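You operate a simulated robot arm through the tools that you are given. There is no shell and no other tool. Be economical: measure what you need, move in short steps, check, and stop when the job is done.

You run a simulated robot arm. Do the job below in one go: nothing can be reset, and whatever is moved stays where it is left.

## Task
Take the waste oil cup and leave it on the shelf under the green table. Then fetch the wash bottle and stand it on the shelf under the workbench. Then press the meter key two times. Then put the colour card on the shelf under the grey bench. Then put the clear jug that says "raw water" from the top of the grey bench on the shelf under the green table. Then put the green beaker on the shelf under the grey bench. Then put the clear cup marked "lot rook" from the top of the grey bench in the sink basin. Then take the catch beaker and leave it on the shelf under the grey bench. Then take the grey tub and put it on the shelf under the green table. Then take the orange cloth and put it on the shelf under the grey bench. Then press the green reset key two times. The order counts. Set down upright: waste oil cup, wash bottle, colour card, clear jug, green beaker, catch beaker.
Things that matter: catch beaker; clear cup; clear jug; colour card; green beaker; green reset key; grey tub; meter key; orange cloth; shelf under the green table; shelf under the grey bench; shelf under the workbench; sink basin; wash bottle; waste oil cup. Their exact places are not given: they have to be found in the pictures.

Only the result counts: the job must be done as asked and must still hold three seconds after the hand-in. Knocking over, shifting, dropping, spilling or breaking anything else fails it. Flat cloth is picked up by pressing the open fingertips on it (5 to 10 N) and closing them slowly along it; thin cloth reads only 2 to 8 mm in the jaws.

## Robot
A 7-joint arm with a fingered hand on a trunk, on a base that drives. Base frame: it is fixed to the floor where the robot stands at the start and does not move with it; the origin is under the middle of the robot, x ahead of it, y to its left, z up. Units: m, rad, N and s.
With the tool pointing down near the work surface it reaches from about 0.32 to 0.74 m from the robot's upright axis, wherever it stands. Its first joint turns from -2.897 to 2.897 rad. Places, roughly: catch beaker [-0.75, 3.25, 0.75]; clear cup [-0.75, 3.25, 0.75]; clear jug [0, 3.25, 0.75]; colour card [-0.25, 3.25, 0.75]; green beaker [-0.5, 3.25, 0.75]; green reset key [-4.6, 2.3, 0.3]; grey tub (13x12x9 cm) [-1.3, 3.5, 0.8]; meter key [-0.1, 3.5, 0.9]; orange cloth (10x7x6 cm) [-2.4, 3.4, 0.9]; shelf under the green table [-1.3, 1.4, 0.3]; shelf under the grey bench [-0.4, 3.4, 0.3]; shelf under the workbench [0.8, 0.3, 0.3]; sink basin [0.8, 3.3, 0.6]; wash bottle [0.25, 3.5, 0.75]; waste oil cup (6x6x6 cm) [0.5, 0.1, 0.9]. Payload 4 kg.
The tool frame sits at the grasp point between the pads (the TCP): z along the fingers, y along the line on which they close. The tips reach 0.026 m beyond it. Largest opening 0.132 m; the body of the gripper starts 0.073 m behind the TCP. The gripper is a hand of 4 fingers: y runs from the thumb to the fingers, the wrist lies at [0, 0, -0.239] in the tool frame, and closing takes about 1.5 s.
Orientation is that of the tool frame in the base frame, as [roll, pitch, yaw] about the fixed x, y, z axes, in that order (R = Rz(yaw) Ry(pitch) Rx(roll)). With the fingers straight down and closing along the base's y, the tool's x points along the base's -x, its y along +y and its z along -z.

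## Interface
- The arm moves only by the tool step_arm. Its argument "moves" is text: rows parted by semicolons, each of 7 numbers parted by spaces: the shift along the base's x, y, z in units of 50 mm (1.0 is 50 mm), then the turn, a rotation vector about the base's x, y, z in units of 8 degrees (1.0 is 8 degrees), then the finger opening in m, from 0 to 0.132. In form: tx ty tz wx wy wz jaw; .... A call has 1 to 20 rows; each row shifts and turns the commanded pose from where the row before left it. A call with a number of a shift or a turn outside -1 to 1 is refused whole. A row lasts 0.2 s, in which the tool goes at most 0.05 m and 0.15 rad; a call with a longer step from one row to the next is refused whole, and so is a gripper value outside its range. A pose out of reach is approached as far as the arm can. The call stops where the force on the tool passes 40 N (or 10 N more than at its start, if that is more) or the arm is blocked; 0.2 s more then pass. The fingers move at their own pace (about 0.072 m/s each) and stop on an object; they squeeze with about 26 N. The grip force told is the motor's: it shows also when the fingers shut on nothing. Time passes only in rows, and 0.2 s behind the last, so rows that do not move let the fingers close. It gives the time, the measured TCP pose, the force on the tool (base axes), the opening and the grip force at its end, in the units of the frame above (readings bear some noise), with the torque about the TCP (base axes, N m) and any sound that the robot's microphone picked up.
- Cameras (640 x 400 px; columns grow to the right, rows downward): "scene" is now at [0.0135, 0.1989, 1.4578]; the picture's right is [0.55, -0.83, 0.00], its down [-0.56, -0.37, -0.74] and it looks along [0.62, 0.41, -0.67] (base axes); focal length 249 px, centre (320, 200). "wrist" rides on the gripper at [0.068, 0.002, -0.097] in the tool frame; the picture's right is [-0.03, 1.00, 0.00], its down [-0.82, -0.02, -0.58] and it looks along [-0.58, -0.01, 0.82] (tool axes); focal length 270 px, centre (320, 200).
- camera(camera): a new picture of that camera. It takes no simulated time.
- slide_trunk(by): slides the trunk up (or, below 0, down) by that many m; the arm and the scene camera ride with it, the base frame stays. It gives what a move gives, with no picture.
- roll_base(legs): drives the robot by 1 to 6 legs, each [ahead, turn to the left] in m and rad, along the robot's own axes; the way and the turn of a leg run together, so that a leg with both is an arc; at most 1.5 m and 3.142 rad a leg. The arm and the cameras ride along, it lands a little off, and it stops where it bumps. It gives what a move gives.
- preshape(shape): the hand has 4 fingers and takes this shape, open, in about a second: jaw (thumb against the fingers, like two jaws); tri (thumb and two fingers); tip (a fingertip pinch); poke (one finger out to press); point (the index stretched); flat (the hand flat); cup (the hand cupped); fist (a fist). The gripper value then closes the fingers along that shape, each until it touches; the sizes above hold for jaw. It gives what a move gives, with no picture.
- turn_head(pan, tilt): turns the head with the scene camera to pan (to the left, within 2.705 rad either way) and tilt (down, from -0.506 to 1.204), counted from straight ahead of the robot. It gives what a move gives.
- probe_pixels(camera, pixels): for up to 12 pixels [column, row] of the newest picture of that camera ("zoom" is the newest enlarged one), the place [x, y, z] in the base frame of the surface seen there, good to about 0.002 m. It takes no simulated time.
- inspect(camera, box): a new picture of the part [left, top, right, bottom] of that camera's present view, enlarged. It takes no simulated time.
- hand_in(): hands the job in; it is judged then, once.

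Go step by step. Measure first, check grasps and placings, and put right what went wrong. The budget is 350 turns and 270 pictures, counting those below and the enlarged ones. Unless the task says otherwise, let go and move clear before handing in, and close with one line.

The tools are called after ">>>" as name(argument=value, ...) on one line, values as JSON. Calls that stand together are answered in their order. step_arm: Moves the arm, as the interface text tells. Its arguments: {"type":"object","properties":{"moves":{"type":"string"}},"required":["moves"]} The other tools are called the same way: slide_trunk (by) slides the trunk up or down; preshape (shape) gives the hand a shape; roll_base (legs) drives the base; turn_head (pan, tilt) turns the head that bears the scene camera; camera (camera) takes a picture; probe_pixels (camera, pixels) gives the place of the surface under pixels of a picture; inspect (camera, box) takes an enlarged picture of a part of a camera's view; hand_in () hands the job in.

At the start:

```text
clock: 0.0
tool_pos: [0.2498, 0.4472, 1.1386]
orientation: [3.141, -0.002, 3.141]
contact_force: [-0.7, 0.0, 0.4]
torque: [0.0, 0.0, -0.03]
width: 0.1319
grip_force: 0.0
shape: jaw
trunk travel left (down, up): [-0.425, 0.165]
robot x, y, heading: [0.0008, 0.0011, -0.002]
head pan, tilt: [0.588, 0.733]
```

scene: 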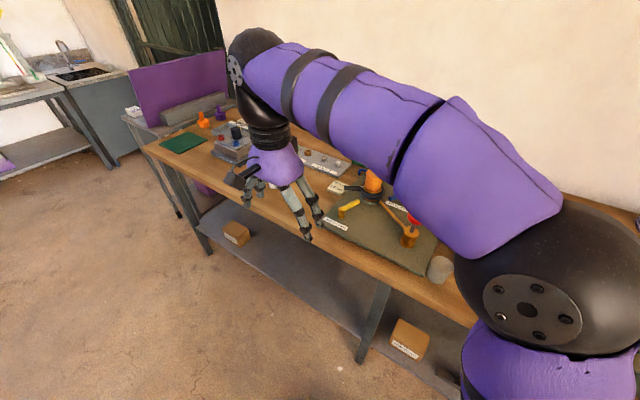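
wrist: 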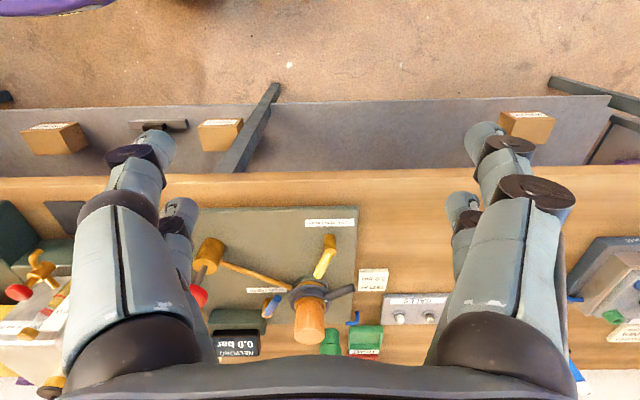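

The scene picture shows the workbench ahead with a grey-white cup near (440,268), probably the waste oil cup. I'll look closer with the head turned.

>>> inspect(camera="scene", box=[300, 140, 480, 300])

>>> turn_head(pan=0.1, tilt=0.9)

>>> camera(camera="scene")

```text
2.50 times, centred on (390, 220) of scene
```

zoom: 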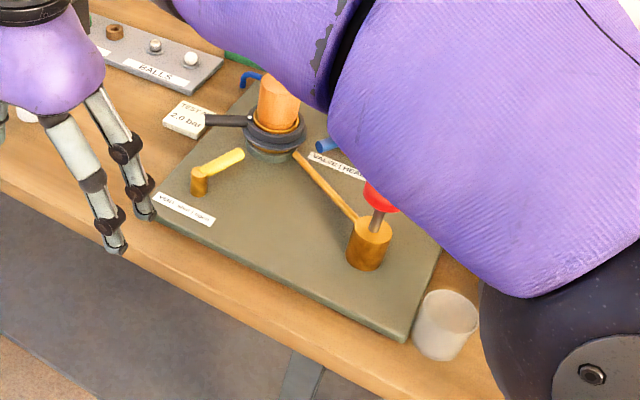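

```text
clock: 0.9
tool_pos: [0.2497, 0.4455, 1.1384]
orientation: [3.14, 0.0, -3.14]
contact_force: [0.6, 0.2, -0.1]
torque: [0.03, -0.01, -0.03]
width: 0.1318
grip_force: 0.0
shape: jaw
trunk travel left (down, up): [-0.425, 0.165]
robot x, y, heading: [0.0008, 0.0002, -0.005]
head pan, tilt: [0.099, 0.901]
```

```text
266 pictures are left
```

scene: 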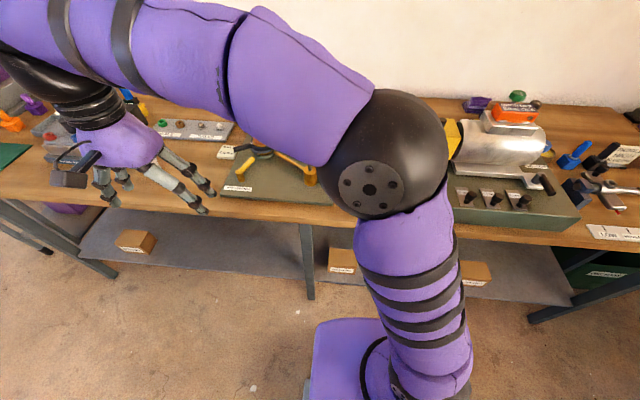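

The cup is hidden behind the arm in this view. I'll return to the earlier view to probe it.

>>> turn_head(pan=0.588, tilt=0.9)

>>> inspect(camera="scene", box=[360, 140, 500, 260])

>>> camera(camera="scene")

```text
clock: 1.9
tool_pos: [0.2486, 0.4466, 1.1374]
orientation: [-3.14, 0.001, -3.141]
contact_force: [0.2, 0.0, 0.3]
torque: [0.0, -0.03, 0.01]
width: 0.1321
grip_force: 0.1
shape: jaw
trunk travel left (down, up): [-0.425, 0.165]
robot x, y, heading: [-0.0008, -0.0009, 0.004]
head pan, tilt: [0.588, 0.901]
```

```text
3.33 times, centred on (430, 200) of scene
```

zoom: 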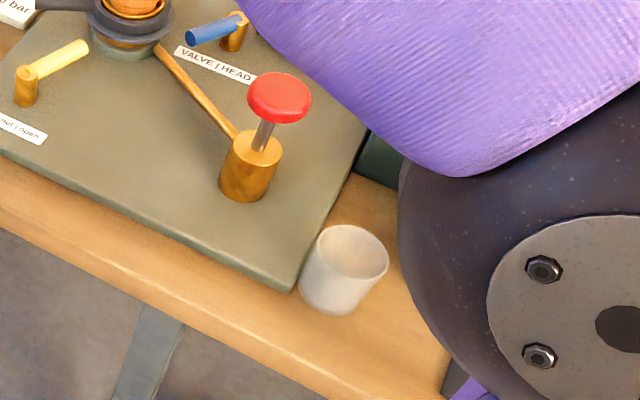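

```text
264 pictures are left
```

scene: 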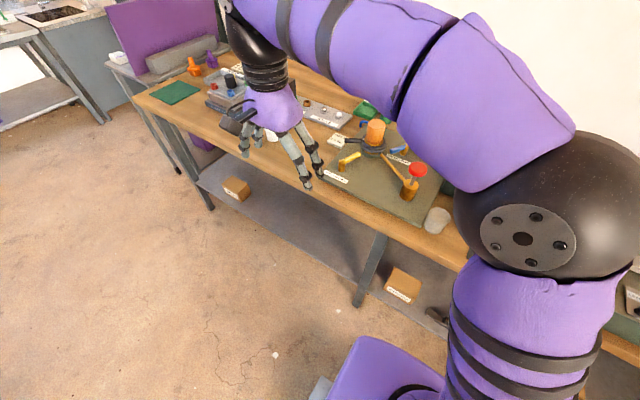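

The cup is at about (345,265) in the zoom. I'll probe its rim, wall and base, and the table next to it.

>>> probe_pixels(camera="zoom", pixels=[[345, 230], [310, 245], [386, 262], [335, 285], [330, 308], [355, 250], [415, 330], [320, 210], [295, 285], [275, 95], [380, 180]])

>>> probe_pixels(camera="scene", pixels=[[404, 270], [390, 290], [250, 210], [330, 230], [345, 300], [436, 315], [180, 195], [210, 200], [450, 250]])

```text
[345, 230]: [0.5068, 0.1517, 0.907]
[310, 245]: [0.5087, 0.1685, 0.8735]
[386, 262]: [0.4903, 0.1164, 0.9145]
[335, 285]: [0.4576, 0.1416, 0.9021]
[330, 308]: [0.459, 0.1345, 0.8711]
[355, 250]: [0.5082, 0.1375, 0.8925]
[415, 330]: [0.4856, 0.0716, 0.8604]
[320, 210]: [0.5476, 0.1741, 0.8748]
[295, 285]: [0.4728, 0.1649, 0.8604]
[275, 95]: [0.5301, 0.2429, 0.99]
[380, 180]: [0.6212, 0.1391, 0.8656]
```

```text
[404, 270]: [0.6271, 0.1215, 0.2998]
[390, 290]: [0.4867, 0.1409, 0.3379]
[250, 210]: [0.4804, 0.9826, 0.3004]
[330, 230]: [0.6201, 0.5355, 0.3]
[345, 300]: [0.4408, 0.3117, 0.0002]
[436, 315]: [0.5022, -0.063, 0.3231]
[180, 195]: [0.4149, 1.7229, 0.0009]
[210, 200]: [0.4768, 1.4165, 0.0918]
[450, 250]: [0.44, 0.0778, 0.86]
```

The cup is centred near (0.487, 0.144) with its rim at 0.92, on a table at z 0.86. I'll check how close the gold valve next to it is, then look at the front of the bench.

>>> inspect(camera="scene", box=[360, 140, 500, 260])

>>> probe_pixels(camera="zoom", pixels=[[245, 192], [275, 170], [225, 160], [305, 100], [350, 305], [300, 265], [375, 285], [250, 265], [345, 312]])

>>> step_arm(moves="0.1 -0.8 0 0 0 0 0.1; 0.1 -0.8 0 0 0 0 0.1; 0.1 -0.8 0 0 0 0 0.1; 0.1 -0.8 0 -0.0 -1 0 0.1; 0.1 -0.8 0 0 -1 0 0.1; 0.1 -0.8 0 0 -1 0 0.1; 0.1 -0.8 0 0 -1 0 0.1; 0.1 -0.44 0 0 -1 0 0.1; 0 0 0 0 -0.6 0 0.1; 0 0 0 0 0 0 0.1")

>>> camera(camera="scene")

>>> camera(camera="wrist")

```text
3.33 times, centred on (430, 200) of scene
```

zoom: 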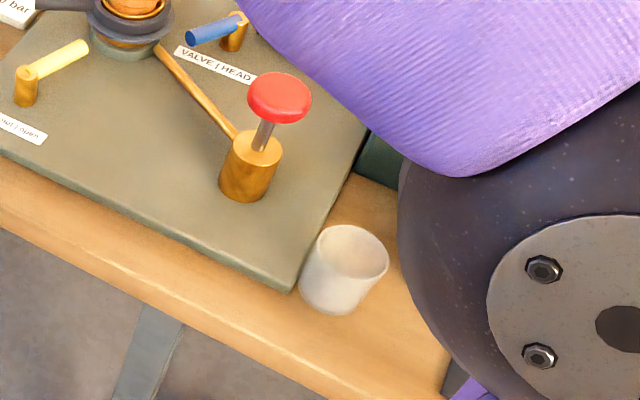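

```text
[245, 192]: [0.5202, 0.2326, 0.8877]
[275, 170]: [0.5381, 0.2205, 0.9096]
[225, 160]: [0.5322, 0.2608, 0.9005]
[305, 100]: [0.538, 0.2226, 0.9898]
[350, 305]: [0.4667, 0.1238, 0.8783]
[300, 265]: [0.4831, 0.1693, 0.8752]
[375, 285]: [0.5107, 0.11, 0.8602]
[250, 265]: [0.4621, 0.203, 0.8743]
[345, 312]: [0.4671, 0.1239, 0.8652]
```

```text
clock: 4.1
tool_pos: [0.2958, 0.1513, 1.1176]
orientation: [-3.104, 0.716, -3.098]
contact_force: [-0.1, -0.5, -0.2]
torque: [0.01, -0.01, -0.03]
width: 0.1002
grip_force: 0.0
shape: jaw
trunk travel left (down, up): [-0.425, 0.165]
robot x, y, heading: [-0.0007, -0.0007, -0.001]
head pan, tilt: [0.588, 0.901]
```

```text
262 pictures are left
```

scene: 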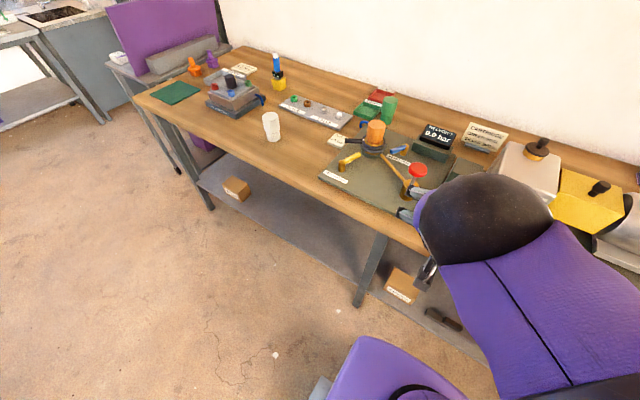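

```text
261 pictures are left
```

wrist: 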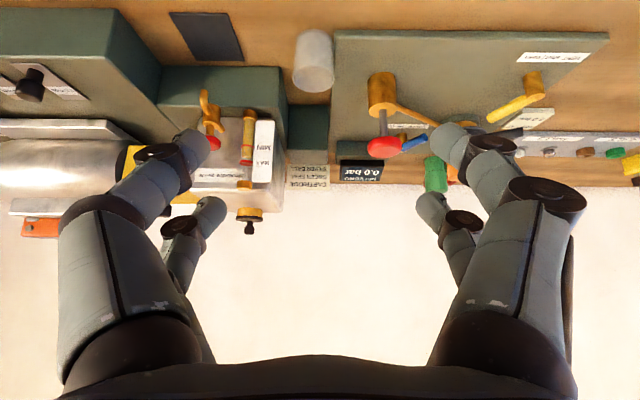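

There's a second whitish cup at (272,127), so I'll compare the two before grasping.

>>> inspect(camera="scene", box=[230, 80, 330, 150])

>>> probe_pixels(camera="scene", pixels=[[272, 127]])

>>> inspect(camera="wrist", box=[250, 0, 410, 100])

>>> probe_pixels(camera="wrist", pixels=[[315, 38], [298, 60], [331, 60], [313, 80], [305, 112], [220, 80], [350, 40], [385, 90], [382, 145], [200, 30]])

```text
5.71 times, centred on (280, 115) of scene
```

zoom: 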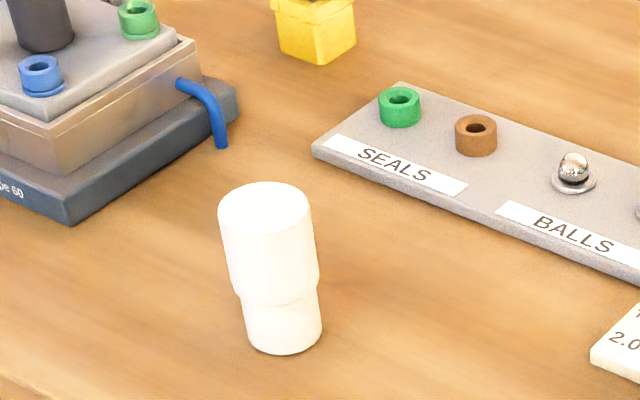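

```text
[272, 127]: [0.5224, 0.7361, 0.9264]
```

```text
4.00 times, centred on (330, 50) of wrist
```

zoom: 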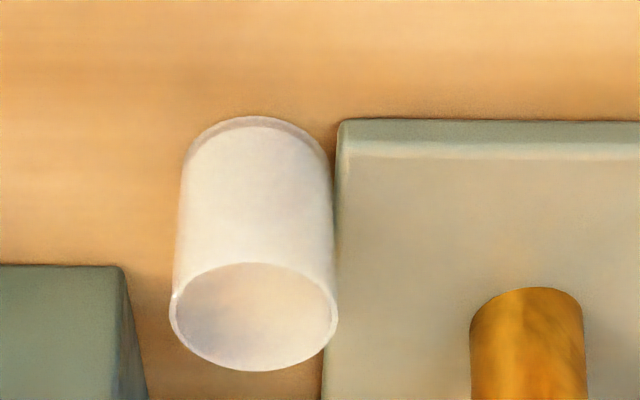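

```text
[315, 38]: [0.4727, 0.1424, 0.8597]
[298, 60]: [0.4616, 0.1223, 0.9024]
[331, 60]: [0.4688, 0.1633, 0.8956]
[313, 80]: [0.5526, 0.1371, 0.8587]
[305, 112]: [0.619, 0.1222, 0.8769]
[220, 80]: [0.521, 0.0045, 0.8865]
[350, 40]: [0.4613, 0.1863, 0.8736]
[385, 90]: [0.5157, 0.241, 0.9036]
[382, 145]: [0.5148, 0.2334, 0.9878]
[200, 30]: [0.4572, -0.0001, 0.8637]
```

The target is the translucent cup at about (0.487, 0.143); it's empty. I'll approach it along the tilted finger axis and stop a little short.

>>> step_arm(moves="0.55 -0.02 -0.6 0 0 0 0.1; 0.55 -0.02 -0.6 0 0 0 0.1; 0.55 -0.02 -0.6 0 0 0 0.1; 0.55 -0.02 -0.6 0 0 0 0.1; 0.55 -0.02 -0.6 0 0 0 0.1; 0 0 0 0 0 0 0.1")

>>> camera(camera="wrist")

>>> camera(camera="scene")

```text
clock: 5.5
tool_pos: [0.4274, 0.1395, 0.9869]
orientation: [3.139, 0.781, 3.139]
contact_force: [0.8, -0.8, -0.5]
torque: [0.03, 0.01, 0.02]
width: 0.1003
grip_force: 0.1
shape: jaw
trunk travel left (down, up): [-0.425, 0.165]
robot x, y, heading: [0.0029, 0.0014, 0.003]
head pan, tilt: [0.588, 0.901]
```

```text
258 pictures are left
```

wrist: 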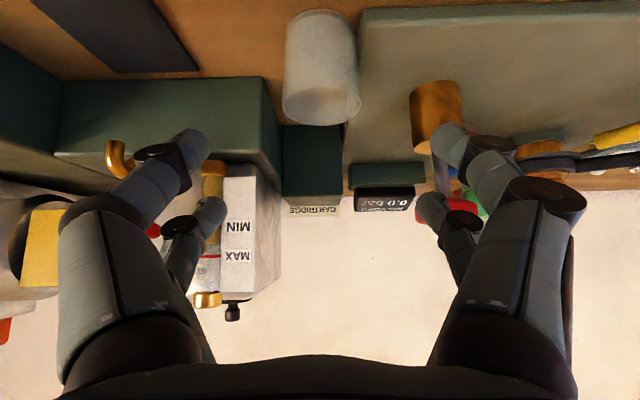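

```text
257 pictures are left
```

scene: 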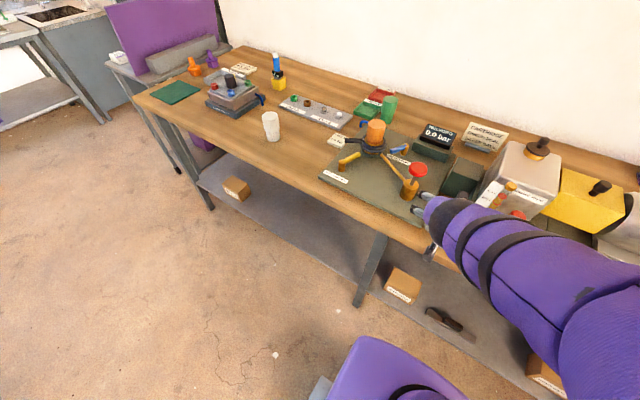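

The cup lies centred between the fingers (column 321). I'll probe the fingertips to see how low the nearer pair sits.

>>> probe_pixels(camera="wrist", pixels=[[192, 142], [212, 208], [447, 142], [428, 205], [295, 20], [322, 12], [350, 30], [322, 122], [290, 90], [358, 105]])

```text
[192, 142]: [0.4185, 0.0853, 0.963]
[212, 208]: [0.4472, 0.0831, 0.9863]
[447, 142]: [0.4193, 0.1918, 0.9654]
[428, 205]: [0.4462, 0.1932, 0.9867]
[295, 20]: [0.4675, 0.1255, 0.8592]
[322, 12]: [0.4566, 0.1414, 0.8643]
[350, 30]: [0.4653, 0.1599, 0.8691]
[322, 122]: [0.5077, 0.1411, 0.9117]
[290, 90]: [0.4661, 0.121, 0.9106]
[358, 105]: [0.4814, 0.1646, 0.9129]
```

The lower finger pair sits about 3 cm below the TCP, so I'll go to (0.482, 0.141, 0.912) and close.

>>> step_arm(moves="0.55 0.02 -0.75 0 0 0 0.1; 0.55 0.02 -0.75 0 0 0 0.1; 0 0 0 0 0 0 0.1; 0 0 0 0 0 0 0.1")

>>> step_arm(moves="0 0 0 0 0 0 0.03; 0 0 0 0 0 0 0.03; 0 0 0 0 0 0 0.03; 0 0 0 0 0 0 0.03; 0 0 0 0 0 0 0.03; 0 0 0 0 0 0 0.03")

>>> camera(camera="wrist")

```text
clock: 6.5
tool_pos: [0.4805, 0.1394, 0.9133]
orientation: [3.14, 0.781, -3.141]
contact_force: [1.0, 0.3, -0.6]
torque: [-0.02, -0.01, -0.01]
width: 0.1001
grip_force: 0.0
shape: jaw
trunk travel left (down, up): [-0.425, 0.165]
robot x, y, heading: [0.0023, 0.0013, -0.002]
head pan, tilt: [0.588, 0.901]
```

```text
clock: 7.9
tool_pos: [0.4803, 0.14, 0.9143]
orientation: [3.139, 0.785, 3.14]
contact_force: [2.4, -1.3, 7.5]
torque: [-0.01, 0.06, -0.01]
width: 0.0304
grip_force: 25.7
shape: jaw
trunk travel left (down, up): [-0.425, 0.165]
robot x, y, heading: [0.0024, 0.001, 0.001]
head pan, tilt: [0.588, 0.901]
```

```text
256 pictures are left
```

wrist: 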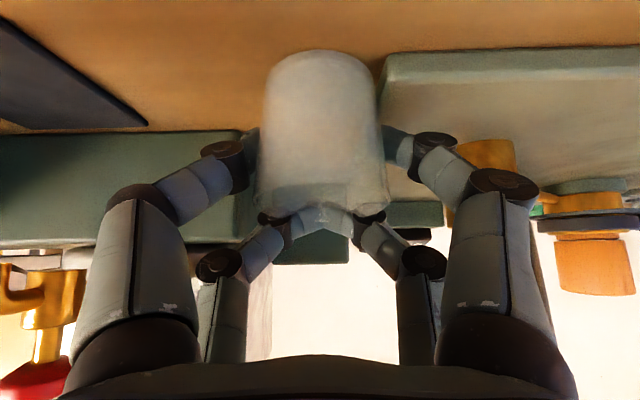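

The near finger pair holds the cup's sides while the far pair closes behind the rim, with a 25.7 N grip. I'll tighten and test with a slow lift.

>>> step_arm(moves="0 0 0 0 0 0 0.02; 0 0 0 0 0 0 0.02; 0 0 0.2 0 0 0 0.02; 0 0 0.3 0 0 0 0.02; 0 0 0.5 0 0 0 0.02; 0 0 0 0 0 0 0.02")

>>> camera(camera="wrist")

```text
clock: 9.3
tool_pos: [0.4804, 0.1405, 0.9618]
orientation: [3.14, 0.782, 3.141]
contact_force: [-0.5, -0.2, 0.6]
torque: [0.0, -0.02, -0.02]
width: 0.0278
grip_force: 25.9
shape: jaw
trunk travel left (down, up): [-0.425, 0.165]
robot x, y, heading: [-0.0032, -0.0001, -0.003]
head pan, tilt: [0.588, 0.901]
```

```text
255 pictures are left
```

wrist: 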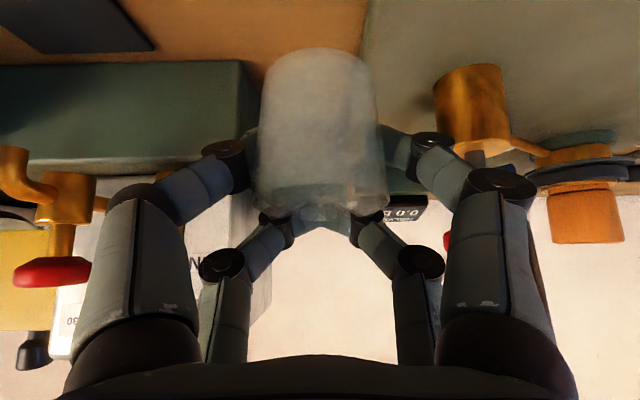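

The cup lifts with the hand. I'll raise it, pull it back, and look for the green table behind me on the left.

>>> step_arm(moves="0 0 0.8 0 0 0 0.02; 0 0 0.8 0 0 0 0.02; -0.8 0 0.4 0 0 0 0.02; -0.8 0 0 0 0 0 0.02; -0.8 0 0 0 0 0 0.02; 0 0 0 0 0 0 0.02")

>>> turn_head(pan=2.2, tilt=0.5)

>>> camera(camera="scene")

>>> turn_head(pan=1.4, tilt=0.4)

>>> camera(camera="scene")

```text
clock: 10.7
tool_pos: [0.3605, 0.141, 1.0624]
orientation: [3.141, 0.782, 3.139]
contact_force: [-0.8, -0.4, 0.5]
torque: [0.0, -0.01, -0.02]
width: 0.0275
grip_force: 26.4
shape: jaw
trunk travel left (down, up): [-0.425, 0.165]
robot x, y, heading: [-0.0014, -0.0057, -0.0]
head pan, tilt: [0.588, 0.901]
```

```text
clock: 12.3
tool_pos: [0.3621, 0.1407, 1.0627]
orientation: [3.14, 0.783, 3.141]
contact_force: [-0.3, 0.0, -0.4]
torque: [0.0, -0.02, 0.0]
width: 0.0274
grip_force: 26.2
shape: jaw
trunk travel left (down, up): [-0.425, 0.165]
robot x, y, heading: [-0.0029, 0.0004, -0.003]
head pan, tilt: [2.201, 0.499]
```

```text
254 pictures are left
```

scene: 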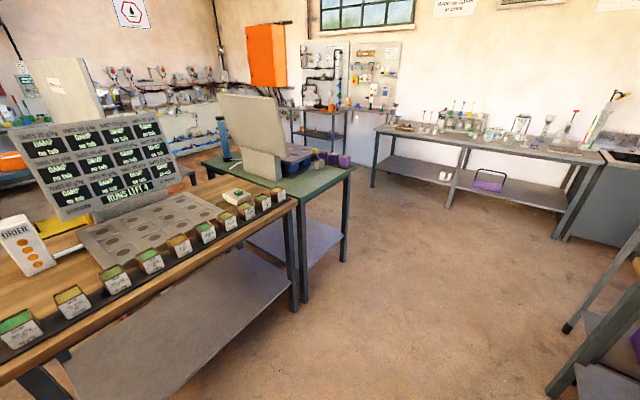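

```text
clock: 13.5
tool_pos: [0.3616, 0.1413, 1.0642]
orientation: [3.139, 0.781, 3.141]
contact_force: [-0.8, 0.2, 0.5]
torque: [0.01, -0.01, -0.03]
width: 0.0278
grip_force: 26.1
shape: jaw
trunk travel left (down, up): [-0.425, 0.165]
robot x, y, heading: [0.0024, -0.0037, 0.006]
head pan, tilt: [1.4, 0.4]
```

```text
253 pictures are left
```

scene: 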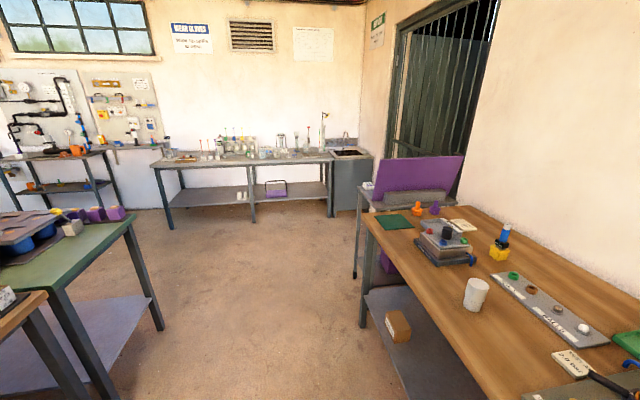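

The green table is on the left, with the grey bench and sink ahead along +y. I'll probe the table and shelf corners.

>>> probe_pixels(camera="scene", pixels=[[134, 216], [62, 290], [150, 300], [100, 330], [120, 350], [60, 350], [152, 163], [327, 158], [180, 195], [285, 186], [370, 160], [180, 205]])

>>> turn_head(pan=2.0, tilt=0.7)

>>> camera(camera="scene")

```text
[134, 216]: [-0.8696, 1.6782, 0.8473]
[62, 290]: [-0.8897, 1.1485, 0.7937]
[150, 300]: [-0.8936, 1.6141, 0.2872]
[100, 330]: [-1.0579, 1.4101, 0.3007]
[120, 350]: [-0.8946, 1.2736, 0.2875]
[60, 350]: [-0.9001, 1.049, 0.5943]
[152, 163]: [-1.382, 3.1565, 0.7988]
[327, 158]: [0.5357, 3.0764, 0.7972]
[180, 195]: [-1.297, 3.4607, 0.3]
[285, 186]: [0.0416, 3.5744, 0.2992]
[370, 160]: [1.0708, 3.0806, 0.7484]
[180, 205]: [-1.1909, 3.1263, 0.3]
```

```text
clock: 14.5
tool_pos: [0.3608, 0.1411, 1.0631]
orientation: [3.141, 0.783, -3.141]
contact_force: [0.2, -0.1, -0.4]
torque: [0.0, -0.05, -0.02]
width: 0.0279
grip_force: 26.2
shape: jaw
trunk travel left (down, up): [-0.425, 0.165]
robot x, y, heading: [-0.0051, 0.0014, 0.002]
head pan, tilt: [2.0, 0.7]
```

```text
252 pictures are left
```

scene: 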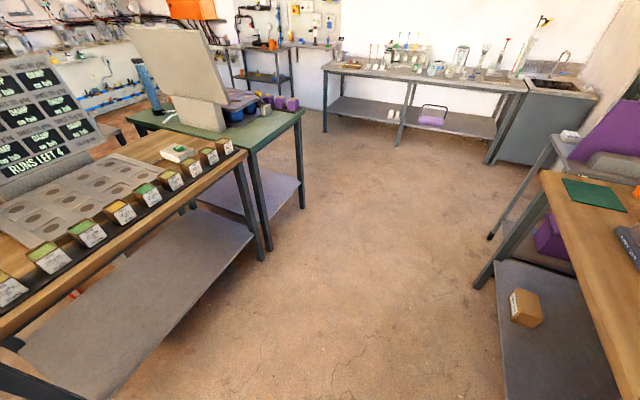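

>>> probe_pixels(camera="scene", pixels=[[248, 152], [300, 112], [299, 182], [262, 218], [268, 255], [302, 205], [240, 195], [270, 190], [255, 175], [225, 225], [150, 115], [238, 148]])

>>> inspect(camera="scene", box=[180, 90, 340, 260])

```text
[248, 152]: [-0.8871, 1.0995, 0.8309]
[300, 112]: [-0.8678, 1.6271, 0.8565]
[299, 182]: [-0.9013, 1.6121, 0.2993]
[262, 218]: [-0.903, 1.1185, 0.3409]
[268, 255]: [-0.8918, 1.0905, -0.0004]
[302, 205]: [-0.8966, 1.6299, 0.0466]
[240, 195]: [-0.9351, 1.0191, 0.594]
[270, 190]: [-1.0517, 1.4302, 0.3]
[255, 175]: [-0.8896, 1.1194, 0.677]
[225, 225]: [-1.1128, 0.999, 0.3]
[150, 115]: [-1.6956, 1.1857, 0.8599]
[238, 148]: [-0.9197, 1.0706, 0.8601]
```

```text
2.35 times, centred on (260, 175) of scene
```

zoom: 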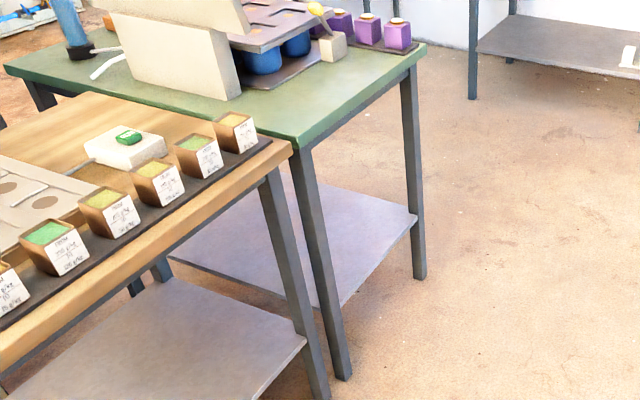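

The green table runs from x -0.87 to -1.7 and y 1.1 to 1.66, with its shelf at z 0.3 and open on the +x end between the legs. I'll drive to face that end.

>>> roll_base(legs=[[0, 1.571], [1.42, 0], [0, 1.571]])

>>> turn_head(pan=0.0, tilt=0.8)

>>> camera(camera="scene")

```text
clock: 28.6
tool_pos: [-0.3582, 1.5173, 1.0626]
orientation: [3.141, 0.781, -0.607]
contact_force: [-0.1, 1.1, -0.6]
torque: [0.01, 0.02, 0.02]
width: 0.0274
grip_force: 26.1
shape: jaw
trunk travel left (down, up): [-0.425, 0.165]
robot x, y, heading: [0.019, 1.4289, 2.501]
head pan, tilt: [2.0, 0.7]
stopped in leg 3: the robot was blocked; the commanded pose is now the measured one
```

```text
clock: 30.5
tool_pos: [-0.3582, 1.5191, 1.0627]
orientation: [3.14, 0.783, -0.606]
contact_force: [-0.7, 0.1, -0.9]
torque: [0.04, 0.02, 0.01]
width: 0.0274
grip_force: 25.9
shape: jaw
trunk travel left (down, up): [-0.425, 0.165]
robot x, y, heading: [0.017, 1.4299, 2.504]
head pan, tilt: [0.0, 0.799]
```

```text
250 pictures are left
```

scene: 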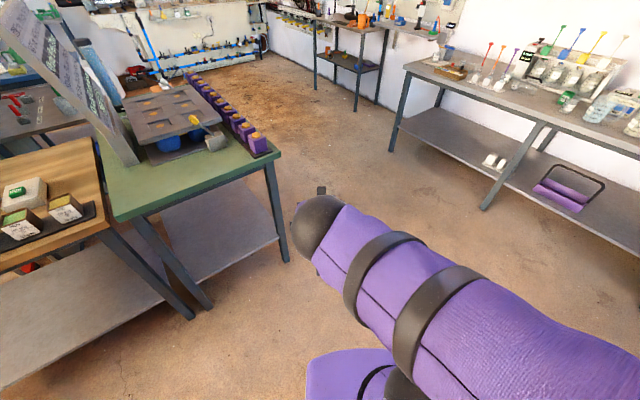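

The turn was blocked, probably by the base's rear corner against the workbench behind. I'll go ahead a little and finish the turn.

>>> roll_base(legs=[[0.2, 0], [0, 0.64]])

>>> camera(camera="scene")

```text
clock: 34.0
tool_pos: [-0.4991, 1.3953, 1.0638]
orientation: [3.141, 0.781, 0.03]
contact_force: [0.3, 0.3, -0.9]
torque: [0.0, 0.02, 0.0]
width: 0.0272
grip_force: 26.1
shape: jaw
trunk travel left (down, up): [-0.425, 0.165]
robot x, y, heading: [-0.1425, 1.5517, -3.139]
head pan, tilt: [0.0, 0.799]
```

```text
249 pictures are left
```

scene: 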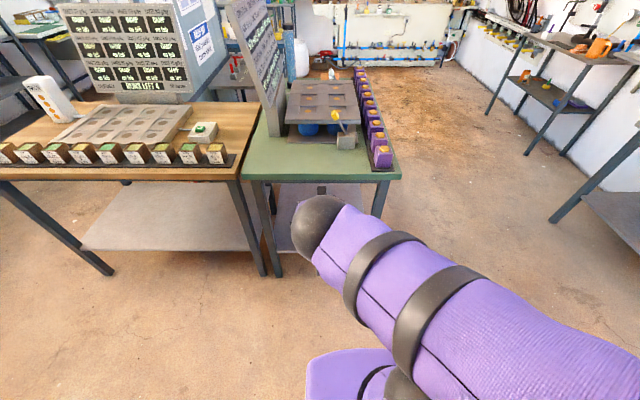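

I'm now facing the table end with the tool at y 1.395, between the legs. I'll drive closer and lower the trunk.

>>> roll_base(legs=[[0.22, 0]])

>>> slide_trunk(by=-0.42)

>>> camera(camera="scene")

>>> camera(camera="wrist")

```text
clock: 35.6
tool_pos: [-0.7176, 1.396, 1.0621]
orientation: [-3.141, 0.782, 0.03]
contact_force: [0.6, -0.3, -0.3]
torque: [0.01, -0.02, -0.03]
width: 0.0274
grip_force: 25.8
shape: jaw
trunk travel left (down, up): [-0.425, 0.165]
robot x, y, heading: [-0.3623, 1.5516, 3.139]
head pan, tilt: [0.0, 0.799]
```

```text
refused: -0.42 is not a number from -0.4 to 0.4
```

```text
248 pictures are left
```

scene: 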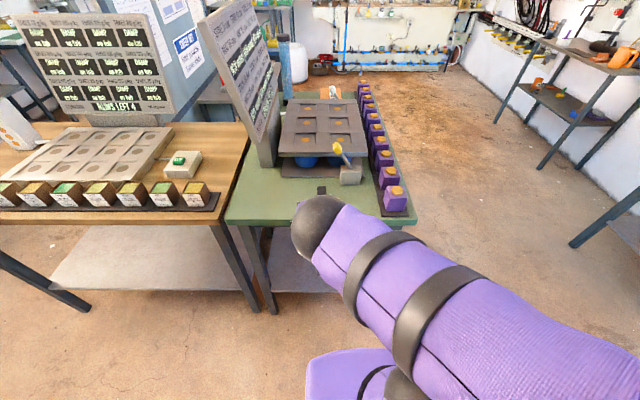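

```text
247 pictures are left
```

wrist: 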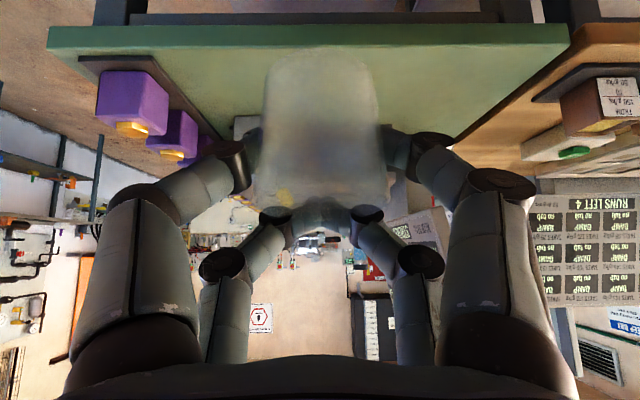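

The cup clears the table edge, so I'll lower the trunk by 0.39.

>>> slide_trunk(by=-0.39)

>>> step_arm(moves="0 0 -0.8 0 0 0 0.02; 0 0 -0.8 0 0 0 0.02; 0 0 -0.8 0 0 0 0.02; 0 0 -0.8 0 0 0 0.02; 0 0 0 0 0 0 0.02")

>>> camera(camera="scene")

>>> camera(camera="wrist")

```text
clock: 39.4
tool_pos: [-0.7273, 1.3947, 0.6398]
orientation: [-3.113, 0.685, 0.047]
contact_force: [-0.9, -0.3, 0.1]
torque: [0.03, 0.0, 0.0]
width: 0.0273
grip_force: 26.5
shape: jaw
trunk travel left (down, up): [-0.035, 0.555]
robot x, y, heading: [-0.3595, 1.55, 3.146]
head pan, tilt: [0.0, 0.799]
```

```text
clock: 40.6
tool_pos: [-0.7453, 1.3519, 0.534]
orientation: [3.055, 0.711, -0.022]
contact_force: [0.2, -0.1, -0.1]
torque: [0.01, -0.02, 0.03]
width: 0.0274
grip_force: 26.7
shape: jaw
out of reach, approached as far as the arm can: row 2, 3, 4
trunk travel left (down, up): [-0.035, 0.555]
robot x, y, heading: [-0.3618, 1.5435, 3.142]
head pan, tilt: [0.0, 0.799]
```

```text
246 pictures are left
```

scene: 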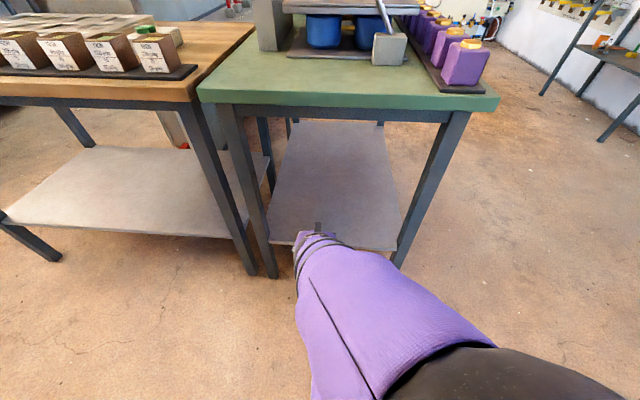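

```text
245 pictures are left
```

wrist: 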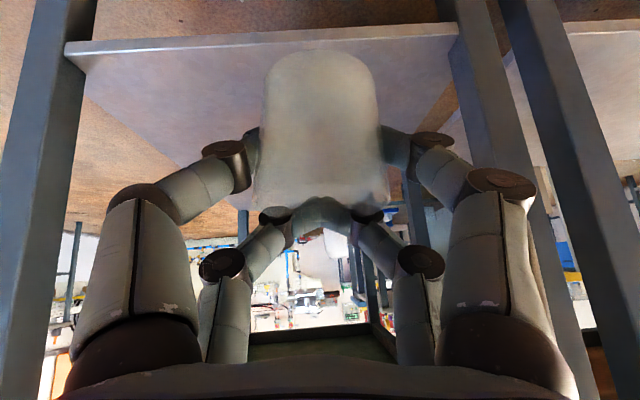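

The arm can't get lower this close to the robot, so I'll move inward first, then down. The headroom under the table is ample.

>>> step_arm(moves="-0.7 0.3 0 0 0 0 0.02; -0.7 0.3 0 0 0 0 0.02; -0.7 0.2 0 0 0 0 0.02; -0.7 0 0 0 0 0 0.02; 0 0 0 0 0 0 0.02")

>>> camera(camera="wrist")

```text
clock: 41.8
tool_pos: [-0.8892, 1.3988, 0.5444]
orientation: [-3.138, 0.782, 0.031]
contact_force: [0.3, 0.0, -0.5]
torque: [-0.02, 0.04, 0.0]
width: 0.0274
grip_force: 26.2
shape: jaw
trunk travel left (down, up): [-0.035, 0.555]
robot x, y, heading: [-0.36, 1.5472, 3.142]
head pan, tilt: [0.0, 0.799]
```

```text
244 pictures are left
```

wrist: 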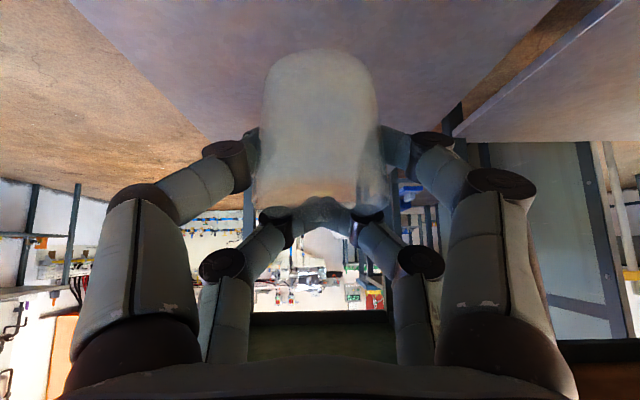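

The pose is back on command. I'll go further in and down to about z 0.38.

>>> step_arm(moves="-0.7 0 -0.5 0 0 0 0.02; -0.7 0 -0.5 0 0 0 0.02; -0.7 0 -0.5 0 0 0 0.02; -0.4 0 -0.8 0 0 0 0.02; 0 0 -0.8 0 0 0 0.02; 0 0 0 0 0 0 0.02")

>>> camera(camera="wrist")

>>> camera(camera="scene")

```text
clock: 43.2
tool_pos: [-1.0152, 1.3998, 0.3892]
orientation: [3.14, 0.782, 0.028]
contact_force: [1.0, -0.3, -0.7]
torque: [-0.02, -0.01, 0.01]
width: 0.0274
grip_force: 26.1
shape: jaw
trunk travel left (down, up): [-0.035, 0.555]
robot x, y, heading: [-0.3575, 1.5487, 3.143]
head pan, tilt: [0.0, 0.799]
```

```text
243 pictures are left
```

wrist: 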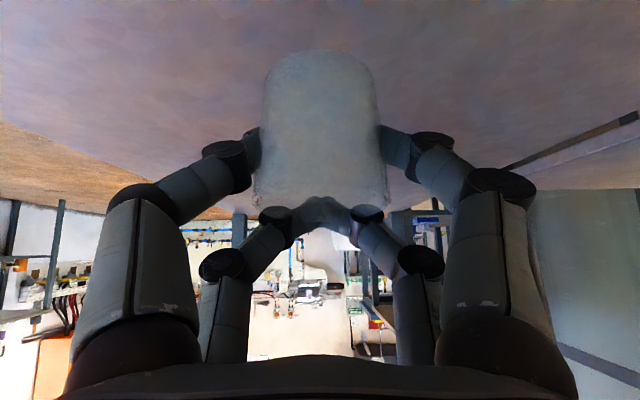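

```text
242 pictures are left
```

scene: 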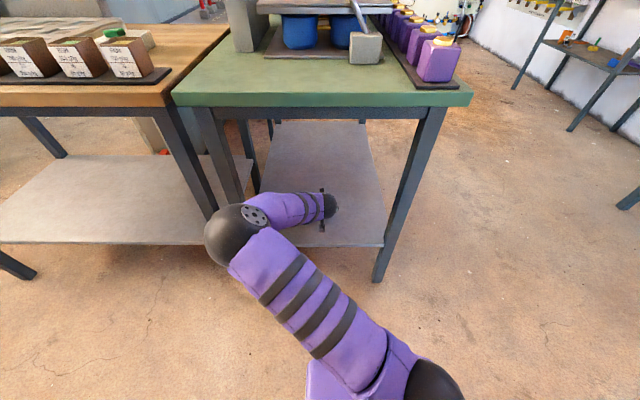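

The hand is well under the table. I'll lower slowly to contact.

>>> step_arm(moves="0 0 -0.2 0 0 0 0.02; 0 0 -0.2 0 0 0 0.02; 0 0 -0.12 0 0 0 0.02; 0 0 0 0 0 0 0.02")

```text
clock: 44.2
tool_pos: [-1.0148, 1.3978, 0.3647]
orientation: [-3.14, 0.781, 0.028]
contact_force: [-0.4, 0.1, -0.5]
torque: [0.03, 0.02, 0.02]
width: 0.027
grip_force: 25.7
shape: jaw
trunk travel left (down, up): [-0.035, 0.555]
robot x, y, heading: [-0.3576, 1.5487, 3.14]
head pan, tilt: [0.0, 0.799]
```

>>> step_arm(moves="0 0 -0.08 0 0 0 0.02; 0 0 -0.08 0 0 0 0.02; 0 0 -0.06 0 0 0 0.02; 0 0 0 0 0 0 0.02")

>>> camera(camera="wrist")

```text
clock: 45.2
tool_pos: [-1.0147, 1.3988, 0.3519]
orientation: [3.14, 0.78, 0.028]
contact_force: [0.6, -0.7, 0.4]
torque: [0.01, 0.0, -0.02]
width: 0.0272
grip_force: 25.9
shape: jaw
trunk travel left (down, up): [-0.035, 0.555]
robot x, y, heading: [-0.3607, 1.5444, 3.144]
head pan, tilt: [0.0, 0.799]
```

```text
241 pictures are left
```

wrist: 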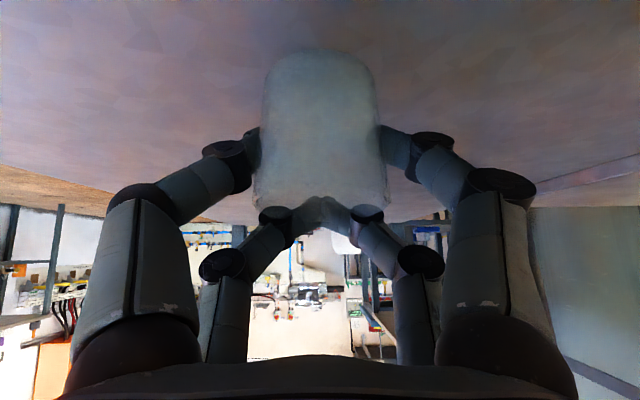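

No contact yet, so I'll probe the bottom of the cup and the shelf next to it.

>>> probe_pixels(camera="wrist", pixels=[[322, 54], [322, 46], [322, 60], [275, 80], [322, 30]])

>>> step_arm(moves="0 0 -0.06 0 0 0 0.02; 0 0 -0.06 0 0 0 0.02; 0 0 0 0 0 0 0.02")

```text
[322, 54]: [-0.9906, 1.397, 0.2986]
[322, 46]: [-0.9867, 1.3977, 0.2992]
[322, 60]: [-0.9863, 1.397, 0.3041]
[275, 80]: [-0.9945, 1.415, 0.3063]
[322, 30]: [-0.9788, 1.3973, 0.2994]
```

```text
clock: 46.0
tool_pos: [-1.0155, 1.3997, 0.3499]
orientation: [3.14, 0.785, 0.026]
contact_force: [-4.9, 0.1, 18.1]
torque: [0.01, -0.28, 0.01]
width: 0.0275
grip_force: 25.6
shape: jaw
trunk travel left (down, up): [-0.035, 0.555]
robot x, y, heading: [-0.3582, 1.5437, 3.143]
head pan, tilt: [0.0, 0.799]
```

The cup has touched down with 18 N, so I'll ease off, open, check, and back out along the finger axis.

>>> step_arm(moves="0 0 0.05 0 0 0 0.02; 0 0 0 0 0 0 0.06; 0 0 0 0 0 0 0.1; 0 0 0 0 0 0 0.1; 0 0 0 0 0 0 0.1; 0 0 0 0 0 0 0.1")

>>> step_arm(moves="0.4 0 0.4 0 0 0 0.1; 0.5 0 0.5 0 0 0 0.1; 0.5 0 0.5 0 0 0 0.1; 0.5 0 0.5 0 0 0 0.1; 0 0 0 0 0 0 0.1")

>>> camera(camera="wrist")

```text
clock: 47.4
tool_pos: [-1.0137, 1.399, 0.3498]
orientation: [3.14, 0.781, 0.027]
contact_force: [0.1, 1.0, 0.7]
torque: [0.0, 0.0, -0.02]
width: 0.0999
grip_force: 0.0
shape: jaw
trunk travel left (down, up): [-0.035, 0.555]
robot x, y, heading: [-0.3589, 1.547, 3.141]
head pan, tilt: [0.0, 0.799]
```

```text
clock: 48.6
tool_pos: [-0.9188, 1.3981, 0.4449]
orientation: [-3.141, 0.783, 0.026]
contact_force: [0.7, -0.6, -0.6]
torque: [-0.01, 0.0, 0.02]
width: 0.0998
grip_force: 0.1
shape: jaw
trunk travel left (down, up): [-0.035, 0.555]
robot x, y, heading: [-0.3594, 1.5467, 3.139]
head pan, tilt: [0.0, 0.799]
```

```text
240 pictures are left
```

wrist: 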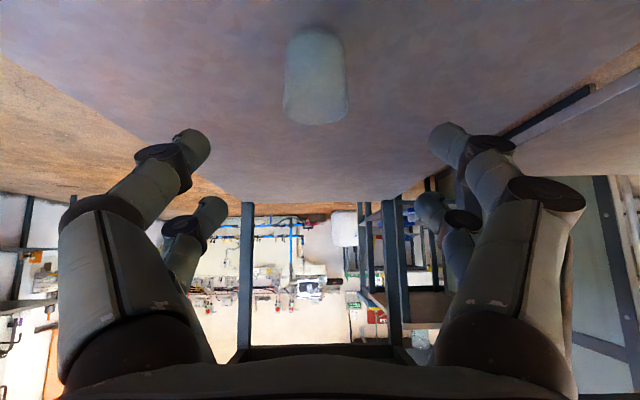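

The cup stands upright on the shelf. I'll back the robot out with the arm low and then raise the trunk.

>>> roll_base(legs=[[-0.22, 0]])

>>> slide_trunk(by=0.39)

>>> turn_head(pan=-0.9, tilt=0.4)

>>> camera(camera="scene")

```text
clock: 50.3
tool_pos: [-0.6984, 1.3998, 0.4447]
orientation: [3.141, 0.782, 0.023]
contact_force: [0.0, 0.1, -0.8]
torque: [-0.03, -0.01, -0.02]
width: 0.0998
grip_force: 0.0
shape: jaw
trunk travel left (down, up): [-0.035, 0.555]
robot x, y, heading: [-0.1406, 1.5457, 3.138]
head pan, tilt: [0.0, 0.799]
```

```text
clock: 54.0
tool_pos: [-0.699, 1.3999, 0.834]
orientation: [-3.141, 0.782, 0.024]
contact_force: [-0.3, -0.5, 0.6]
torque: [-0.03, 0.01, 0.01]
width: 0.0998
grip_force: 0.1
shape: jaw
trunk travel left (down, up): [-0.425, 0.165]
robot x, y, heading: [-0.1422, 1.5448, 3.14]
head pan, tilt: [0.0, 0.799]
```

```text
clock: 55.2
tool_pos: [-0.6993, 1.3988, 0.8335]
orientation: [3.141, 0.784, 0.025]
contact_force: [0.8, -0.3, -0.8]
torque: [-0.02, 0.02, 0.0]
width: 0.0998
grip_force: 0.0
shape: jaw
trunk travel left (down, up): [-0.425, 0.165]
robot x, y, heading: [-0.1415, 1.5474, 3.138]
head pan, tilt: [-0.901, 0.4]
```

```text
239 pictures are left
```

scene: 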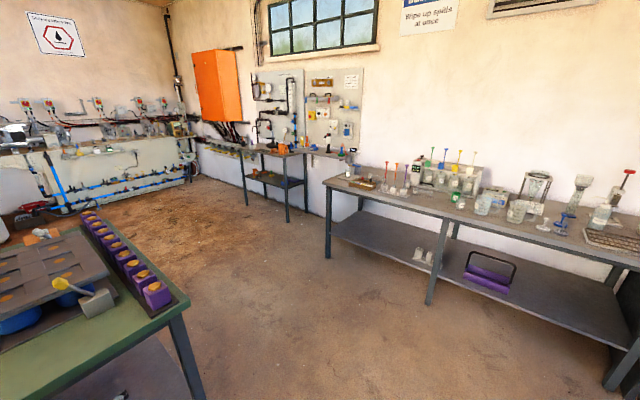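

Next, the grey bench: I'll raise and retract the arm, then turn right to face +y and drive nearer to survey it.

>>> step_arm(moves="0.4 0 0.8 0 0 0 0.1; 0.6 0 0.7 0 0 0 0.1; 0.6 0 0.7 0 0 0 0.1; 0.6 0 0.7 0 0 0 0.1; 0.7 0 0.7 0 0 0 0.1; 0.7 0 0.7 0 0 0 0.1; 0.7 0 0.2 0 0 0 0.1; 0 0 0 0 0 0 0.1")

>>> roll_base(legs=[[0, -1.571], [0.75, 0]])

>>> turn_head(pan=-0.3, tilt=0.7)

>>> camera(camera="scene")

>>> turn_head(pan=0.6, tilt=0.7)

>>> camera(camera="scene")

```text
clock: 57.0
tool_pos: [-0.4847, 1.4001, 1.0579]
orientation: [3.14, 0.779, 0.024]
contact_force: [0.0, 0.0, 1.1]
torque: [-0.01, 0.01, 0.03]
width: 0.1002
grip_force: 0.1
shape: jaw
trunk travel left (down, up): [-0.425, 0.165]
robot x, y, heading: [-0.139, 1.5432, 3.137]
head pan, tilt: [-0.901, 0.4]
```

```text
clock: 65.3
tool_pos: [-0.2787, 2.6398, 1.058]
orientation: [-3.141, 0.783, -1.551]
contact_force: [-0.5, 0.2, 0.1]
torque: [0.0, 0.02, 0.0]
width: 0.1001
grip_force: 0.2
shape: jaw
trunk travel left (down, up): [-0.425, 0.165]
robot x, y, heading: [-0.1335, 2.2945, 1.559]
head pan, tilt: [-0.901, 0.4]
```

```text
clock: 66.3
tool_pos: [-0.2792, 2.6391, 1.0585]
orientation: [-3.141, 0.782, -1.551]
contact_force: [-0.2, -0.1, 0.7]
torque: [0.0, -0.01, 0.03]
width: 0.1
grip_force: 0.1
shape: jaw
trunk travel left (down, up): [-0.425, 0.165]
robot x, y, heading: [-0.1328, 2.293, 1.561]
head pan, tilt: [-0.3, 0.7]
```

```text
238 pictures are left
```

scene: 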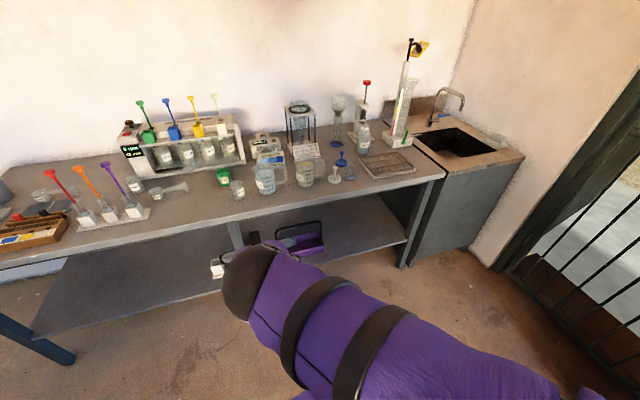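

```text
clock: 67.5
tool_pos: [-0.2791, 2.6393, 1.0596]
orientation: [-3.141, 0.782, -1.553]
contact_force: [0.3, -0.7, -0.8]
torque: [-0.01, -0.02, 0.02]
width: 0.1
grip_force: 0.0
shape: jaw
trunk travel left (down, up): [-0.425, 0.165]
robot x, y, heading: [-0.1382, 2.2944, 1.562]
head pan, tilt: [0.6, 0.7]
```

```text
237 pictures are left
```

scene: 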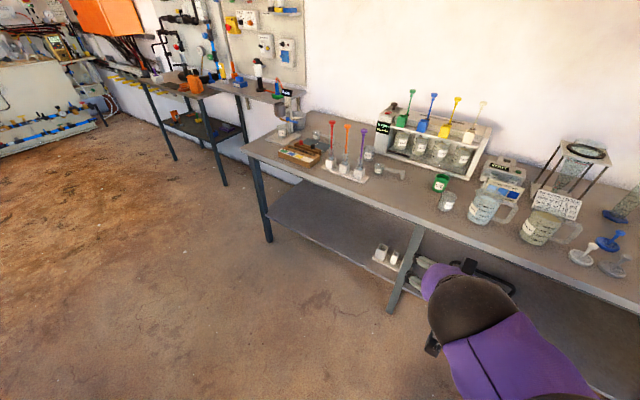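

The bench holds many items, so I'll zoom in on both halves.

>>> inspect(camera="scene", box=[250, 70, 420, 200])

>>> inspect(camera="scene", box=[420, 130, 640, 280])

>>> turn_head(pan=-0.3, tilt=0.7)

>>> inspect(camera="scene", box=[240, 70, 420, 200])

>>> inspect(camera="scene", box=[110, 80, 290, 210])

>>> camera(camera="scene")

```text
3.08 times, centred on (335, 135) of scene
```

zoom: 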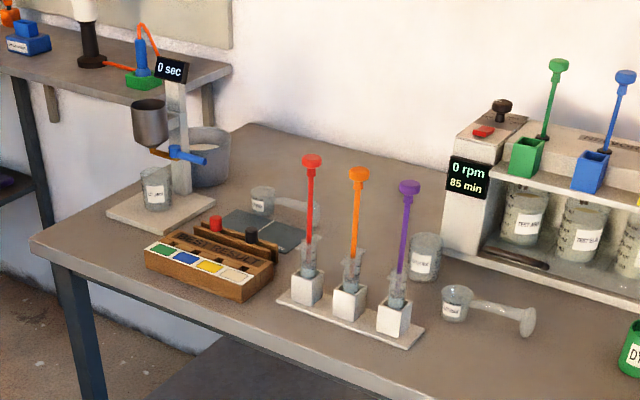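

```text
2.67 times, centred on (530, 205) of scene
```

zoom: 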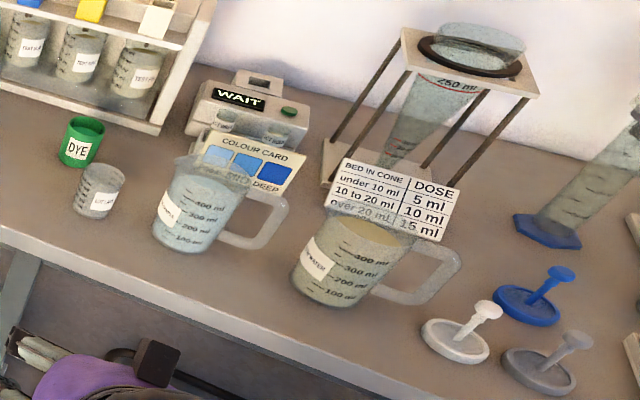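

```text
clock: 68.7
tool_pos: [-0.2787, 2.6399, 1.0588]
orientation: [3.14, 0.783, -1.551]
contact_force: [-0.9, 0.7, -1.1]
torque: [-0.01, -0.01, -0.01]
width: 0.0999
grip_force: 0.1
shape: jaw
trunk travel left (down, up): [-0.425, 0.165]
robot x, y, heading: [-0.1389, 2.2949, 1.566]
head pan, tilt: [-0.3, 0.7]
```

```text
3.08 times, centred on (330, 135) of scene
```

zoom: 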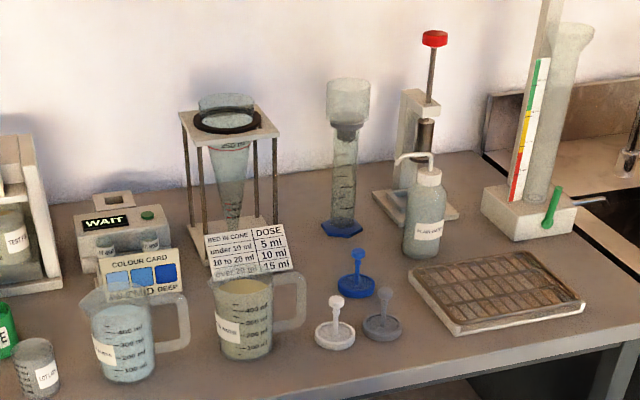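

```text
3.08 times, centred on (200, 145) of scene
```

zoom: 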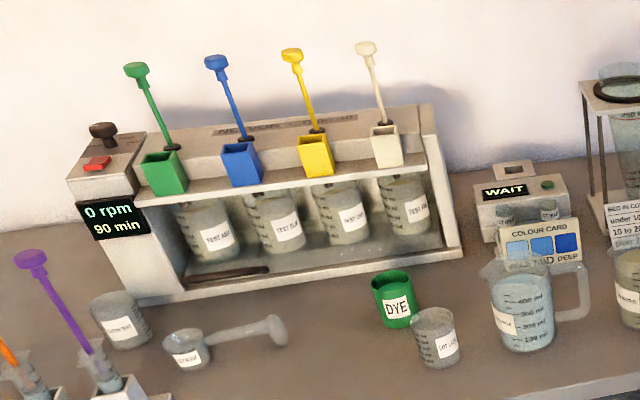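

```text
232 pictures are left
```

scene: 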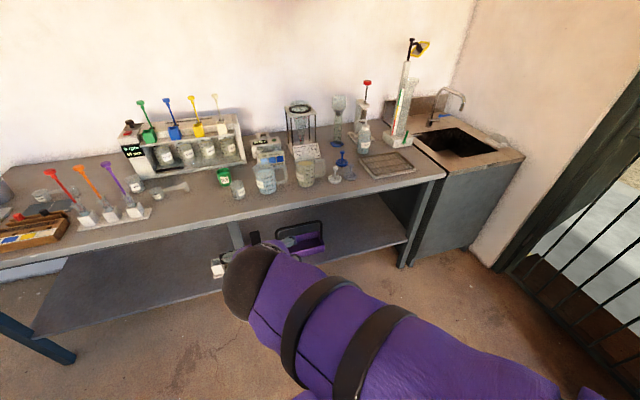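

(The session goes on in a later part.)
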